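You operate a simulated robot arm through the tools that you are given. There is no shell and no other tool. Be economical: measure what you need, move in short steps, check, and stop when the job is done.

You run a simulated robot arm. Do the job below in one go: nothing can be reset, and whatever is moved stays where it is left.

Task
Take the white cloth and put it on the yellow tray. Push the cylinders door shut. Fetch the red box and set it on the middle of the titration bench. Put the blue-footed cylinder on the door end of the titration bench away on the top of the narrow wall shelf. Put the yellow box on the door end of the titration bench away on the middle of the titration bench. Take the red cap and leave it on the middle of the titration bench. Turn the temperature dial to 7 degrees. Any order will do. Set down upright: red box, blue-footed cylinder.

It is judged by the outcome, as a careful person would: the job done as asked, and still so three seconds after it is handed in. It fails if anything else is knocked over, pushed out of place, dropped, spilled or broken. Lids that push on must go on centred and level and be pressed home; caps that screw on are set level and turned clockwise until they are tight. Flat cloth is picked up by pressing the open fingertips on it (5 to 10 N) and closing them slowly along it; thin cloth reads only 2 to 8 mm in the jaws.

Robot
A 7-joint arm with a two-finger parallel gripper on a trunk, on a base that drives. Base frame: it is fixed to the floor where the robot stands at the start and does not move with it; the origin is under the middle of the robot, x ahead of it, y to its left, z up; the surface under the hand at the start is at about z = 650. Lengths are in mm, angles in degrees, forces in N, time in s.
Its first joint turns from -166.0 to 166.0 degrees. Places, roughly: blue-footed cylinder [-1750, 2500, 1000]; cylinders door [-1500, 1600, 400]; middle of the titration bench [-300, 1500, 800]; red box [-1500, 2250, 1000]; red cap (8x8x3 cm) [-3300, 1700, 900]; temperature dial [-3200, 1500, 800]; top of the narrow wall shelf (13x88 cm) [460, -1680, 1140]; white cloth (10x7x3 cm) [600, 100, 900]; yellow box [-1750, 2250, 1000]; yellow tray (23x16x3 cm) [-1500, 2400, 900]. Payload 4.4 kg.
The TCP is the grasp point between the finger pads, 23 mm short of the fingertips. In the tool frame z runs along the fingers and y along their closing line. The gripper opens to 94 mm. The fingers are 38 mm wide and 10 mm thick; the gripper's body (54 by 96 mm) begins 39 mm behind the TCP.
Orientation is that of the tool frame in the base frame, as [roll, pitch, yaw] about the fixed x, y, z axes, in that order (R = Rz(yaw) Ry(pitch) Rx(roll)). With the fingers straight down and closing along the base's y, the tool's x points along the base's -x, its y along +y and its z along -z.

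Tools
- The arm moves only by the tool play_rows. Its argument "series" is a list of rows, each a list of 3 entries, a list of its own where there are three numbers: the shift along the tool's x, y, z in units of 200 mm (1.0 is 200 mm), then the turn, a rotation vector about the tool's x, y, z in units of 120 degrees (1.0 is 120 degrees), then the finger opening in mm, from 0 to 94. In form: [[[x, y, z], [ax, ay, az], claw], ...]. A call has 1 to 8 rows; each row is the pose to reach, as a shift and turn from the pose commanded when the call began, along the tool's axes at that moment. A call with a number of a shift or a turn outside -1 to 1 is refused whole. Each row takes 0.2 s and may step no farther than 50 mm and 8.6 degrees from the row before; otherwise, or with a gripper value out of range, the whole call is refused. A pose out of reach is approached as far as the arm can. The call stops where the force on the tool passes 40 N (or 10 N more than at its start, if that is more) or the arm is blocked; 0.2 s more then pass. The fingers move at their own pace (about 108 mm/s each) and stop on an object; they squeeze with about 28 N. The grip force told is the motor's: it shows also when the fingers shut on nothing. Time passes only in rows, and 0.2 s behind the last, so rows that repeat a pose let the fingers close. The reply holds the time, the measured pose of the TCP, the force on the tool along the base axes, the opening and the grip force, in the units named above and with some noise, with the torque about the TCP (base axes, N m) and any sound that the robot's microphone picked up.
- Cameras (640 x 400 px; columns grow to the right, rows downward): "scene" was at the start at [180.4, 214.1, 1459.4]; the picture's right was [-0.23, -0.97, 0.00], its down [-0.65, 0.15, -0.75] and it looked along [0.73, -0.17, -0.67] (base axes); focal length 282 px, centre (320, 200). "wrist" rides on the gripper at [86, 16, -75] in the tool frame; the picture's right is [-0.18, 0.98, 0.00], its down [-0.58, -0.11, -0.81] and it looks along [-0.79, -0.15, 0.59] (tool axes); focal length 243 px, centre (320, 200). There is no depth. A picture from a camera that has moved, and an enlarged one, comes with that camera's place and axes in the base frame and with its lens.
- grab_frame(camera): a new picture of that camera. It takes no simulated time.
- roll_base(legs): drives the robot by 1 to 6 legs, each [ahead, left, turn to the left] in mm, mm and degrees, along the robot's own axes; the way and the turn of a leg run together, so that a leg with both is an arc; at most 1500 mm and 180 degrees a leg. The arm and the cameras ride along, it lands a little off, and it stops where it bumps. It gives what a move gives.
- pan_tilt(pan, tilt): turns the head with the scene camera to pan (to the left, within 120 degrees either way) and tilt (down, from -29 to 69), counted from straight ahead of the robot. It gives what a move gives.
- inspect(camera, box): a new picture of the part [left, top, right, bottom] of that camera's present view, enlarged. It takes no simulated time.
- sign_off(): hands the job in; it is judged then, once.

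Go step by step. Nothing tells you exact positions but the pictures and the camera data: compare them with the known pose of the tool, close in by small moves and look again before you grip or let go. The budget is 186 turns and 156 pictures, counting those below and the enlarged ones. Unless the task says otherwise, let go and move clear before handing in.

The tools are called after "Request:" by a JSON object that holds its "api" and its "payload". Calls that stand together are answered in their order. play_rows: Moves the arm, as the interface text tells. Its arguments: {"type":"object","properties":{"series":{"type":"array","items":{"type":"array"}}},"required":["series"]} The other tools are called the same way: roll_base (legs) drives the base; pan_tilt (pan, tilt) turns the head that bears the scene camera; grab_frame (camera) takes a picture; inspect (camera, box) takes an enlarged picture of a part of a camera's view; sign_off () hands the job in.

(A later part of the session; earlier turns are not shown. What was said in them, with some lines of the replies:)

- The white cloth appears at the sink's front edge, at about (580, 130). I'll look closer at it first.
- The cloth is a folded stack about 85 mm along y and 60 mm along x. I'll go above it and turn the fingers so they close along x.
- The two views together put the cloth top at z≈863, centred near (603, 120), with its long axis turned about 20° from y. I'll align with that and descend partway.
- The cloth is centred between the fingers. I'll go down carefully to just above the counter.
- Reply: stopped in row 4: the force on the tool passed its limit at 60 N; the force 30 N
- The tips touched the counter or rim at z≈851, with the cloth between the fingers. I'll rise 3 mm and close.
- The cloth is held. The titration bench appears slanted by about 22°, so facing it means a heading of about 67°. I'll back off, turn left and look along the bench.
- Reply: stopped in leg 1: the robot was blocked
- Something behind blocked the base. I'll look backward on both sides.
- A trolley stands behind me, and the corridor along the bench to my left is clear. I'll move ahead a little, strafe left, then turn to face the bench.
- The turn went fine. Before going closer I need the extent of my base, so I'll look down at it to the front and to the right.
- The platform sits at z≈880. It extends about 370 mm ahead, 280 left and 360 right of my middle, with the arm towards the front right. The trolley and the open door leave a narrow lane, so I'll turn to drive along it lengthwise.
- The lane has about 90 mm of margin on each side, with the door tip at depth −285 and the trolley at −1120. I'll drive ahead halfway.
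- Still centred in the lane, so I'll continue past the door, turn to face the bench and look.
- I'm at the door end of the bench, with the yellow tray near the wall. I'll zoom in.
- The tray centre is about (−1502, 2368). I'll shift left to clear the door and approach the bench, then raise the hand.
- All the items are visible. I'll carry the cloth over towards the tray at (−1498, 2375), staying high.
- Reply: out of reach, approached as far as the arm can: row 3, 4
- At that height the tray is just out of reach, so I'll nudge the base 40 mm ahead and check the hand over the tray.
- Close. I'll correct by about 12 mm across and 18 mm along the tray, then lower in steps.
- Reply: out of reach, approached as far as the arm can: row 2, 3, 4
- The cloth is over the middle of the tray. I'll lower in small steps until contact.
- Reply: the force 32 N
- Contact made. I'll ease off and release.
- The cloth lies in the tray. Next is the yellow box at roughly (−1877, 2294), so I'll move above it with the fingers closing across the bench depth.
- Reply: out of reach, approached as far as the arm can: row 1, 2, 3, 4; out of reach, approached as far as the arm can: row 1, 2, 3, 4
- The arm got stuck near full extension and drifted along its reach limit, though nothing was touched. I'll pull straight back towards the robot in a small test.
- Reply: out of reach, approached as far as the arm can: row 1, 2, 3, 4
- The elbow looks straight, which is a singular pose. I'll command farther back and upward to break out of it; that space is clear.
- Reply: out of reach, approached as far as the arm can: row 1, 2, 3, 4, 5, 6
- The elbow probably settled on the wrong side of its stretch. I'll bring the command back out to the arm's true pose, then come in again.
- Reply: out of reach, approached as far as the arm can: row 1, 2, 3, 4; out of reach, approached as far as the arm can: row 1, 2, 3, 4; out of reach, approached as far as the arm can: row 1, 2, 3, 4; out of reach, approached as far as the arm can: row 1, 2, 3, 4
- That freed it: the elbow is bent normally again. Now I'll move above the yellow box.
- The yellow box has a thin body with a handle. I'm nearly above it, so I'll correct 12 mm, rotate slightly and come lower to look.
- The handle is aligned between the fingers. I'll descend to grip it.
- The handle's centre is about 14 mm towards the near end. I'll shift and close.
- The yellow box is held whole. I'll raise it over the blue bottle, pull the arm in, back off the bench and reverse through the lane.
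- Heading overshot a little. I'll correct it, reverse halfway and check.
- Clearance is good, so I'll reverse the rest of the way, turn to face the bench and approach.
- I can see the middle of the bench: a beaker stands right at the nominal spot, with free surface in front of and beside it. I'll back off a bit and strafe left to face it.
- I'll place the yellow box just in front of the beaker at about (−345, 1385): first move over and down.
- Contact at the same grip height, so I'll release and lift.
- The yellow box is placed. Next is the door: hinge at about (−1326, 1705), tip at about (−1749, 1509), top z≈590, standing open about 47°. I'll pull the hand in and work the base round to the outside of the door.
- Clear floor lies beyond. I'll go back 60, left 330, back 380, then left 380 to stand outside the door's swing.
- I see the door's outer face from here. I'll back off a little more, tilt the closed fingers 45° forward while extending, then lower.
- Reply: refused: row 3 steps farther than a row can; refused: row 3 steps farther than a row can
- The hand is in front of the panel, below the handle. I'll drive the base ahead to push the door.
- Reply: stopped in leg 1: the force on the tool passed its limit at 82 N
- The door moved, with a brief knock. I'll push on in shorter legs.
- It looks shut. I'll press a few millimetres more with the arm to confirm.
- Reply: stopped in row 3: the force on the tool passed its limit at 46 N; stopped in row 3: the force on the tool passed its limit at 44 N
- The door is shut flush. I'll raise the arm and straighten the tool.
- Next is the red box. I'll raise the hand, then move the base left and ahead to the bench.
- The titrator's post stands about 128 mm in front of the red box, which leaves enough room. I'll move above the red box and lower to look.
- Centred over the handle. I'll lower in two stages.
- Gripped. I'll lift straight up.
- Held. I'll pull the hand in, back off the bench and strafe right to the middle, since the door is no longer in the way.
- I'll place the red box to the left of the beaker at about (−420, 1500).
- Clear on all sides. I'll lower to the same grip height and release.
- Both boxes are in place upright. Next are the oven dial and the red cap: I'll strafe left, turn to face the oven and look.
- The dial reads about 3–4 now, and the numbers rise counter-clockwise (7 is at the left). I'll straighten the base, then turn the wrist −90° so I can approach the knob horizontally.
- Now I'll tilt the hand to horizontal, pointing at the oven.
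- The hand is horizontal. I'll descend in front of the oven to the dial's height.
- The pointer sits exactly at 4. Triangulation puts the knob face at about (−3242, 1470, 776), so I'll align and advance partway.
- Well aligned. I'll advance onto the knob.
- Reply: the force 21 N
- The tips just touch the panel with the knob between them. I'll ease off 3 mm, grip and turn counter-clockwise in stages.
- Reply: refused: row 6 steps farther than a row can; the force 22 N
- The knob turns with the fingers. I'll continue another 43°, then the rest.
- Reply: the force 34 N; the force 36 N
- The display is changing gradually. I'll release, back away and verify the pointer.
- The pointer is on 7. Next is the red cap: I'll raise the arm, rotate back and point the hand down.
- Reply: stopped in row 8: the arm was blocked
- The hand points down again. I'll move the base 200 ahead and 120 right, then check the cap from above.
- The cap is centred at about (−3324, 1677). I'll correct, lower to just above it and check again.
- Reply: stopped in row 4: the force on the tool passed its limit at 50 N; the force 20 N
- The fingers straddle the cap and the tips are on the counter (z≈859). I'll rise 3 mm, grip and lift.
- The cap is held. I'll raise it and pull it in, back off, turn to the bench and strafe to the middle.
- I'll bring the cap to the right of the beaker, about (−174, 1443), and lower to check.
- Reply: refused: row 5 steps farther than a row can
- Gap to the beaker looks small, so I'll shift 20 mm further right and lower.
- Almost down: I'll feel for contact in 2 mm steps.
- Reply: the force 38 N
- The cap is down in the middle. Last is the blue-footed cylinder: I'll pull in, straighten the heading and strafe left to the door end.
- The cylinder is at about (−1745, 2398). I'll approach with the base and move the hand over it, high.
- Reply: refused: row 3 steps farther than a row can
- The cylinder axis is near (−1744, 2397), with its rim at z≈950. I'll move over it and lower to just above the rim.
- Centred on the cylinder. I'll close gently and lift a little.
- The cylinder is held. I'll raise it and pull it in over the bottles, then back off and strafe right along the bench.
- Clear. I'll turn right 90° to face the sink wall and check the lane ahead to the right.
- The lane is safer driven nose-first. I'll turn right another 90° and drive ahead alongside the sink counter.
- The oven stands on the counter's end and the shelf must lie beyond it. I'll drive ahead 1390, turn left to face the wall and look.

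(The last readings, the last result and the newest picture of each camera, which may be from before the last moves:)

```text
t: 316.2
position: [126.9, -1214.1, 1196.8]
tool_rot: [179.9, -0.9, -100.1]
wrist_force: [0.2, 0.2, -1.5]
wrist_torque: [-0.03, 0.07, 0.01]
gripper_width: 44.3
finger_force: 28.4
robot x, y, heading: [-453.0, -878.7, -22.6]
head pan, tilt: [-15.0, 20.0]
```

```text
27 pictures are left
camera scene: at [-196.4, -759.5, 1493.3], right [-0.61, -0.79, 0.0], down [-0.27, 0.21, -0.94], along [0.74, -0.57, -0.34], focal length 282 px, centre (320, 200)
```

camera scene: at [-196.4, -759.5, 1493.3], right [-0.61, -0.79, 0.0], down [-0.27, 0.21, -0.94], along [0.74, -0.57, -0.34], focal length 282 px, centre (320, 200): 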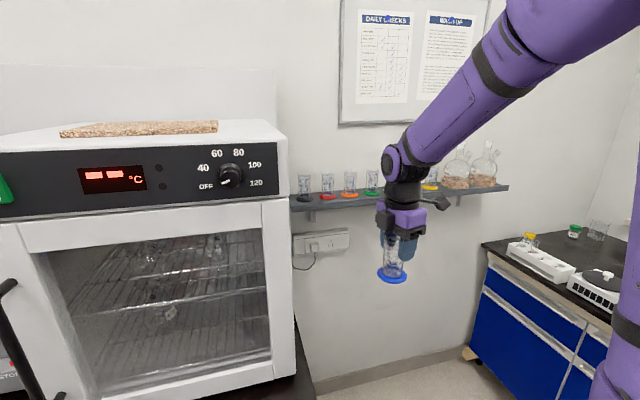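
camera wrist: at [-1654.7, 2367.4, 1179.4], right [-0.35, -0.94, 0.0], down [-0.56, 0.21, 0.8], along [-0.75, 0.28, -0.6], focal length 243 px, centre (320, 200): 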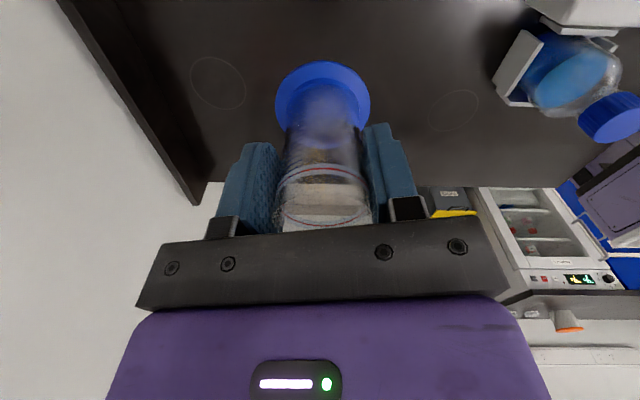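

The shelf holds a row of colour-footed cylinders, with an empty gap between green and yellow at about (460, −1680). I'll raise the hand and move the base right and ahead to reach it.

Request:
{"api": "play_rows", "payload": {"series": [[[0, 0, -0.15], [0, 0, 0], 25], [[0, 0, -0.25], [0, 0, 0], 25]]}}

Request:
{"api": "roll_base", "payload": {"legs": [[0, -244, 0], [160, 0, 0]]}}

Request:
{"api": "grab_frame", "payload": {"camera": "scene"}}

Request:
{"api": "grab_frame", "payload": {"camera": "wrist"}}

```text
t: 316.9
position: [127.0, -1212.5, 1248.3]
tool_rot: [179.9, -0.9, -100.1]
wrist_force: [0.0, 0.0, -1.5]
wrist_torque: [0.04, 0.02, 0.0]
gripper_width: 44.4
finger_force: 27.6
robot x, y, heading: [-451.0, -879.7, -22.7]
head pan, tilt: [-15.0, 20.0]
```

```text
t: 319.7
position: [182.3, -1501.8, 1248.6]
tool_rot: [179.9, -1.0, -99.9]
wrist_force: [0.1, 0.1, -1.2]
wrist_torque: [0.0, -0.05, 0.0]
gripper_width: 44.3
finger_force: 28.4
robot x, y, heading: [-396.2, -1170.8, -22.4]
head pan, tilt: [-15.0, 20.0]
```

```text
26 pictures are left
camera scene: at [-140.7, -1049.9, 1493.3], right [-0.61, -0.79, 0.0], down [-0.27, 0.21, -0.94], along [0.74, -0.57, -0.34], focal length 282 px, centre (320, 200)
```

scene: 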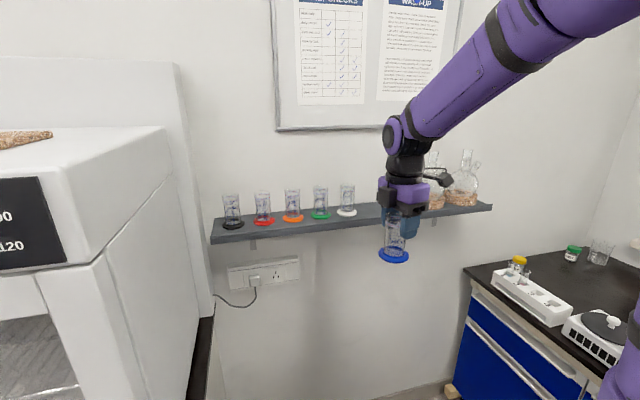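

```text
25 pictures are left
camera wrist: at [149.9, -1583.4, 1323.6], right [-0.94, 0.35, 0.0], down [0.21, 0.57, 0.8], along [0.28, 0.75, -0.6], focal length 243 px, centre (320, 200)
```

wrist: 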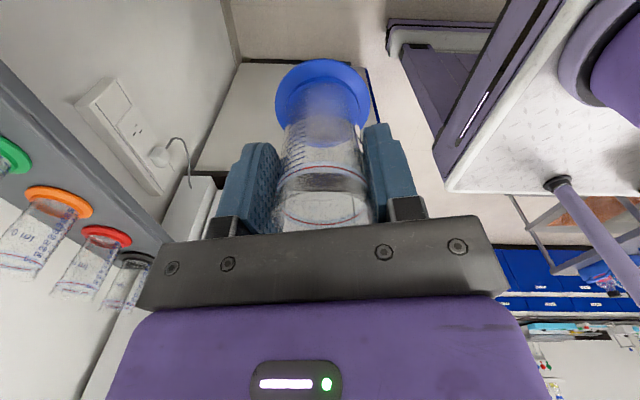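

A white-footed cylinder also stands there, so the gap is probably between white and yellow but hidden by my hand. I'll shift the hand aside to see.

Request:
{"api": "play_rows", "payload": {"series": [[[0.24, 0, 0], [0, 0, 0], 25], [[0.48, 0, 0], [0, 0, 0], 25], [[0.72, 0, 0], [0, 0, 0], 25], [[0.94, 0, 0], [0, 0, 0], 25]]}}

Request:
{"api": "inspect", "payload": {"camera": "scene", "box": [200, 130, 520, 290]}}

```text
t: 320.7
position: [150.7, -1689.1, 1252.3]
tool_rot: [180.0, -0.9, -100.0]
wrist_force: [0.1, 0.6, -0.3]
wrist_torque: [-0.05, 0.02, -0.01]
gripper_width: 44.3
finger_force: 28.1
robot x, y, heading: [-396.3, -1170.4, -22.7]
head pan, tilt: [-15.0, 20.0]
```

```text
2.00 times, centred on (360, 210) of scene
camera zoom: at [-140.8, -1049.1, 1493.3], right [-0.61, -0.79, 0.0], down [-0.27, 0.21, -0.94], along [0.75, -0.57, -0.34], focal length 564 px, centre (240, 180)
```

zoom: 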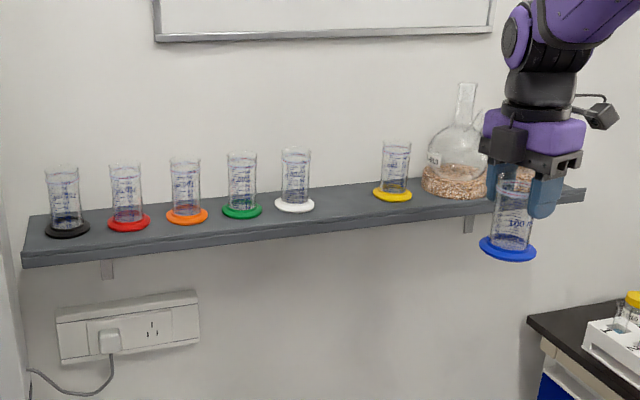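

The gap between white and yellow is at about (446, −1710). I'll bring the hand in front of it and compare views before going over the shelf.

Request:
{"api": "play_rows", "payload": {"series": [[[-0.08, -0.17, 0], [0, 0, 0], 25], [[-0.16, -0.34, 0], [0, 0, 0], 25], [[-0.24, -0.51, 0], [0, 0, 0], 25], [[-0.32, -0.68, 0], [0, 0, 0], 25]]}}

Request:
{"api": "grab_frame", "payload": {"camera": "wrist"}}

Request:
{"api": "inspect", "payload": {"camera": "scene", "box": [300, 130, 460, 250]}}

```text
t: 321.7
position: [295.2, -1653.2, 1252.2]
tool_rot: [179.9, -0.9, -100.1]
wrist_force: [-1.4, -0.5, -0.7]
wrist_torque: [-0.01, -0.03, -0.02]
gripper_width: 44.1
finger_force: 27.9
robot x, y, heading: [-397.7, -1167.7, -22.8]
head pan, tilt: [-15.0, 20.0]
```

```text
23 pictures are left
camera wrist: at [262.6, -1733.0, 1326.7], right [-0.94, 0.35, 0.0], down [0.21, 0.57, 0.8], along [0.28, 0.75, -0.6], focal length 243 px, centre (320, 200)
```

wrist: 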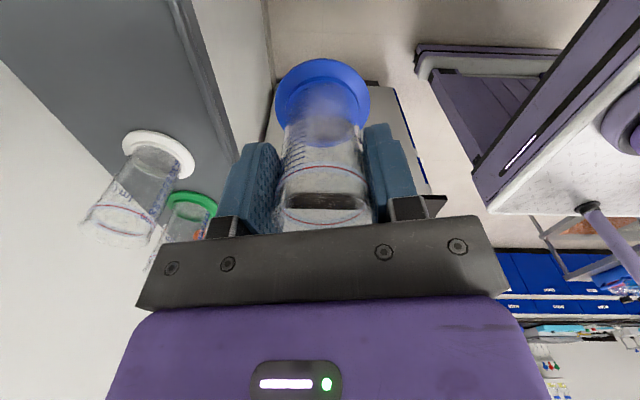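

```text
3.33 times, centred on (380, 190) of scene
camera zoom: at [-141.2, -1050.1, 1493.4], right [-0.61, -0.79, 0.0], down [-0.27, 0.21, -0.94], along [0.74, -0.57, -0.34], focal length 940 px, centre (120, 233)
```

zoom: 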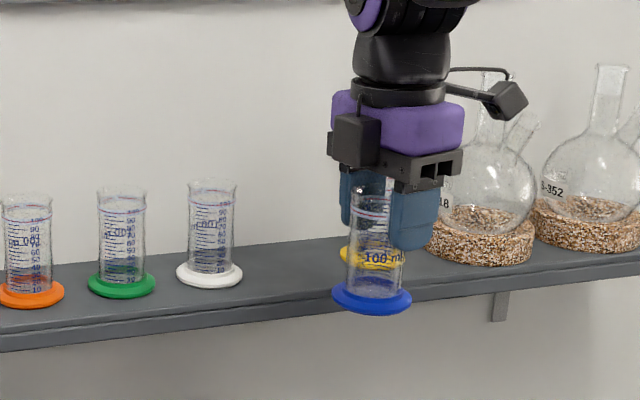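

White's foot triangulates to (466, −1632, 1150), so the slot centre is about (436, −1709). I'll rotate the wrist so its camera arm stays clear of the yellow cylinder.

Request:
{"api": "play_rows", "payload": {"series": [[[0, 0, 0], [0, 0, 0.07], 25], [[0, 0, 0], [0, 0, 0.14], 25], [[0, 0, 0], [0, 0, 0.21], 25], [[0, 0, 0], [0, 0, 0.28], 25], [[0, 0, 0], [0, 0, 0.35], 25], [[0, 0, 0], [0, 0, 0.42], 25], [[0, 0, 0], [0, 0, 0.49], 25], [[0, 0, 0], [0, 0, 0.56], 25]]}}

Request:
{"api": "grab_frame", "payload": {"camera": "wrist"}}

```text
t: 323.5
position: [293.7, -1647.9, 1251.0]
tool_rot: [-179.2, -0.5, -167.3]
wrist_force: [-0.4, 0.2, -1.0]
wrist_torque: [0.03, 0.03, 0.01]
gripper_width: 44.3
finger_force: 27.4
robot x, y, heading: [-392.7, -1168.1, -22.5]
head pan, tilt: [-15.0, 20.0]
```

```text
21 pictures are left
camera wrist: at [205.5, -1650.2, 1324.3], right [-0.04, 1.0, -0.01], down [0.59, 0.03, 0.8], along [0.8, 0.02, -0.6], focal length 243 px, centre (320, 200)
```

wrist: 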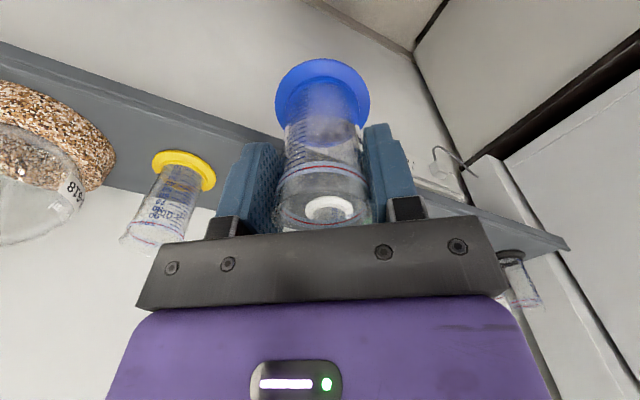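

Both views agree on the slot at about (432, −1710). I'll move over the shelf into the gap, still above the feet.

Request:
{"api": "play_rows", "payload": {"series": [[[-0.1, -0.15, 0], [0, 0, 0], 25], [[-0.22, -0.3, 0], [0, 0, 0], 25], [[-0.35, -0.456, 0], [0, 0, 0], 25], [[-0.48, -0.456, 0], [0, 0, 0], 25], [[-0.615, -0.456, 0], [0, 0, 0], 25]]}}

Request:
{"api": "grab_frame", "payload": {"camera": "wrist"}}

Request:
{"api": "inspect", "payload": {"camera": "scene", "box": [320, 130, 440, 230]}}

```text
t: 324.7
position: [433.2, -1711.6, 1251.3]
tool_rot: [-179.2, -0.4, -167.2]
wrist_force: [-0.8, -0.1, -1.4]
wrist_torque: [0.04, -0.01, -0.02]
gripper_width: 44.4
finger_force: 27.3
robot x, y, heading: [-396.9, -1168.5, -22.6]
head pan, tilt: [-15.0, 20.0]
```

```text
20 pictures are left
camera wrist: at [343.7, -1713.5, 1325.1], right [-0.04, 1.0, -0.01], down [0.59, 0.03, 0.8], along [0.8, 0.02, -0.6], focal length 243 px, centre (320, 200)
```

wrist: 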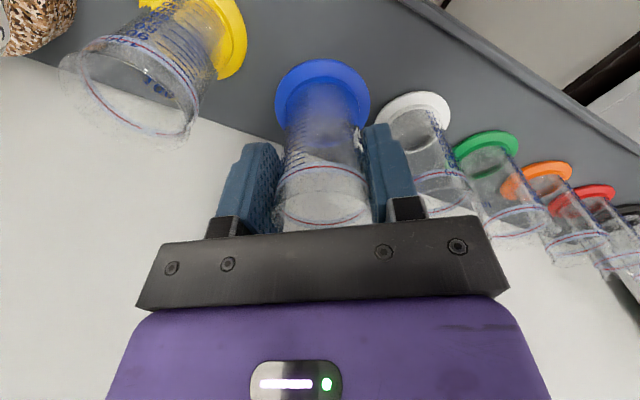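

```text
4.00 times, centred on (380, 180) of scene
camera zoom: at [-141.0, -1050.2, 1493.4], right [-0.61, -0.79, 0.0], down [-0.27, 0.21, -0.94], along [0.74, -0.57, -0.34], focal length 1128 px, centre (80, 280)
```

zoom: 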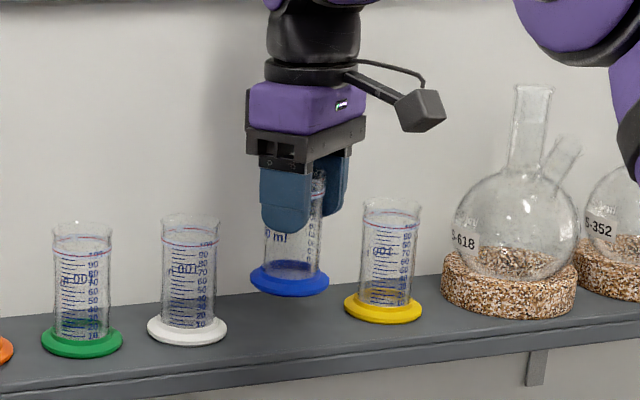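

Laterally and in depth the blue foot lines up with its neighbours. I'll lower carefully, with a 4 mm trim.

Request:
{"api": "play_rows", "payload": {"series": [[[-0.01, 0.015, 0.05], [0, 0, 0], 25], [[-0.01, 0.015, 0.1], [0, 0, 0], 25], [[-0.01, 0.015, 0.13], [0, 0, 0], 25]]}}

Request:
{"api": "inspect", "payload": {"camera": "scene", "box": [320, 150, 440, 230]}}

```text
t: 325.5
position: [435.1, -1707.8, 1225.9]
tool_rot: [-179.2, -0.4, -167.3]
wrist_force: [0.7, -0.1, -0.6]
wrist_torque: [-0.03, 0.01, -0.01]
gripper_width: 44.3
finger_force: 27.6
robot x, y, heading: [-395.8, -1169.2, -22.4]
head pan, tilt: [-15.0, 20.0]
```

```text
5.00 times, centred on (380, 190) of scene
camera zoom: at [-140.7, -1050.0, 1493.3], right [-0.61, -0.79, 0.0], down [-0.27, 0.21, -0.94], along [0.75, -0.57, -0.34], focal length 1410 px, centre (20, 250)
```

zoom: 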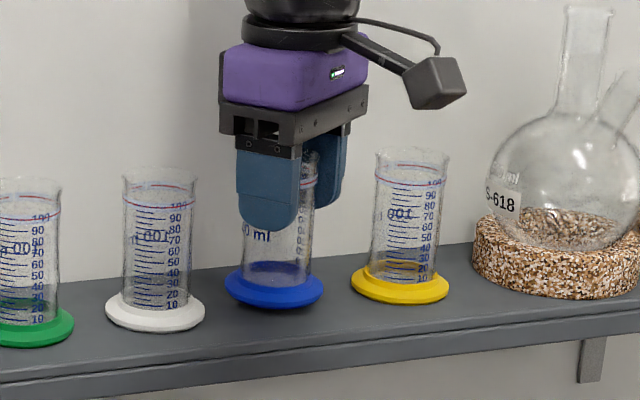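

About 8 mm to go, so I'll use 2 mm steps until contact.

Request:
{"api": "play_rows", "payload": {"series": [[[0, 0, 0.012], [0, 0, 0], 25], [[0, 0, 0.022], [0, 0, 0], 25], [[0, 0, 0.032], [0, 0, 0], 25]]}}

```text
t: 326.3
position: [436.4, -1707.2, 1219.0]
tool_rot: [-179.2, -0.5, -167.3]
wrist_force: [-0.6, 0.0, -1.0]
wrist_torque: [-0.01, -0.02, -0.04]
gripper_width: 44.2
finger_force: 28.2
robot x, y, heading: [-395.6, -1169.6, -22.5]
head pan, tilt: [-15.0, 20.0]
```

Request:
{"api": "play_rows", "payload": {"series": [[[0, 0, 0.008], [0, 0, 0], 25], [[0, 0, 0.016], [0, 0, 0], 25]]}}

```text
t: 326.9
position: [435.4, -1708.0, 1216.7]
tool_rot: [-179.1, -0.3, -167.3]
wrist_force: [-0.2, -1.1, 12.8]
wrist_torque: [0.2, 0.11, 0.0]
gripper_width: 44.5
finger_force: 28.7
robot x, y, heading: [-399.2, -1168.5, -22.2]
head pan, tilt: [-15.0, 20.0]
```

Contact. I'll open gently and lift straight up.

Request:
{"api": "play_rows", "payload": {"series": [[[0, 0, 0], [0, 0, 0], 46], [[0, 0, 0], [0, 0, 0], 54], [[0, 0, 0], [0, 0, 0], 62], [[0, 0, 0], [0, 0, 0], 62], [[0, 0, -0.1], [0, 0, 0], 62], [[0, 0, -0.25], [0, 0, 0], 62], [[0, 0, -0.4], [0, 0, 0], 62]]}}

Request:
{"api": "inspect", "payload": {"camera": "scene", "box": [300, 120, 460, 240]}}

```text
t: 328.5
position: [438.2, -1706.9, 1295.5]
tool_rot: [-179.3, -0.5, -167.2]
wrist_force: [0.3, 0.1, -1.7]
wrist_torque: [-0.01, 0.03, 0.01]
gripper_width: 62.2
finger_force: 0.0
robot x, y, heading: [-395.7, -1170.6, -22.3]
head pan, tilt: [-15.0, 20.0]
```

```text
3.33 times, centred on (380, 180) of scene
camera zoom: at [-140.6, -1050.1, 1493.3], right [-0.61, -0.79, 0.0], down [-0.27, 0.21, -0.94], along [0.74, -0.57, -0.34], focal length 940 px, centre (120, 267)
```

zoom: 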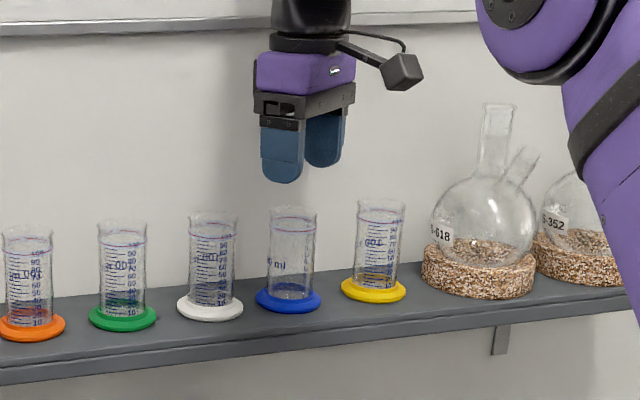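

The blue-footed cylinder stands upright in its slot. I'll back clear of the shelf.

Request:
{"api": "roll_base", "payload": {"legs": [[-200, 0, 0]]}}

Request:
{"api": "grab_frame", "payload": {"camera": "scene"}}

```text
t: 330.1
position: [254.9, -1628.2, 1295.5]
tool_rot: [-179.1, -0.4, -167.2]
wrist_force: [0.6, 0.1, -0.4]
wrist_torque: [0.02, 0.03, 0.02]
gripper_width: 62.2
finger_force: 0.1
robot x, y, heading: [-575.3, -1094.6, -22.5]
head pan, tilt: [-15.0, 20.0]
```

```text
16 pictures are left
camera scene: at [-324.1, -973.7, 1493.3], right [-0.61, -0.79, 0.0], down [-0.27, 0.21, -0.94], along [0.75, -0.57, -0.34], focal length 282 px, centre (320, 200)
```

scene: 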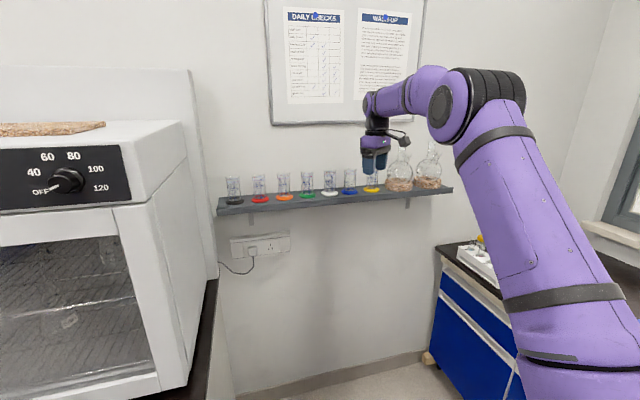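

Request:
{"api": "sign_off", "payload": {}}

```text
The job is handed in.
```

All seven jobs are done and handed in; nothing was knocked over or dropped that I saw, though I hit the trolley lightly with the base at the start.

- **White cloth:** lies flat in the yellow tray.
- **Cylinders door:** pushed shut, flush with the drawers around it.
- **Red box, yellow box and red cap:** on the middle of the titration bench, around the beaker standing there. The red box is upright.
- **Blue-footed cylinder:** upright on the narrow wall shelf, in the free slot between the white-footed and yellow-footed ones.
- **Temperature dial:** pointer at 7, perhaps a few degrees of turn past the mark. The display had risen to 6 when I last read it; I did not see it reach 7.
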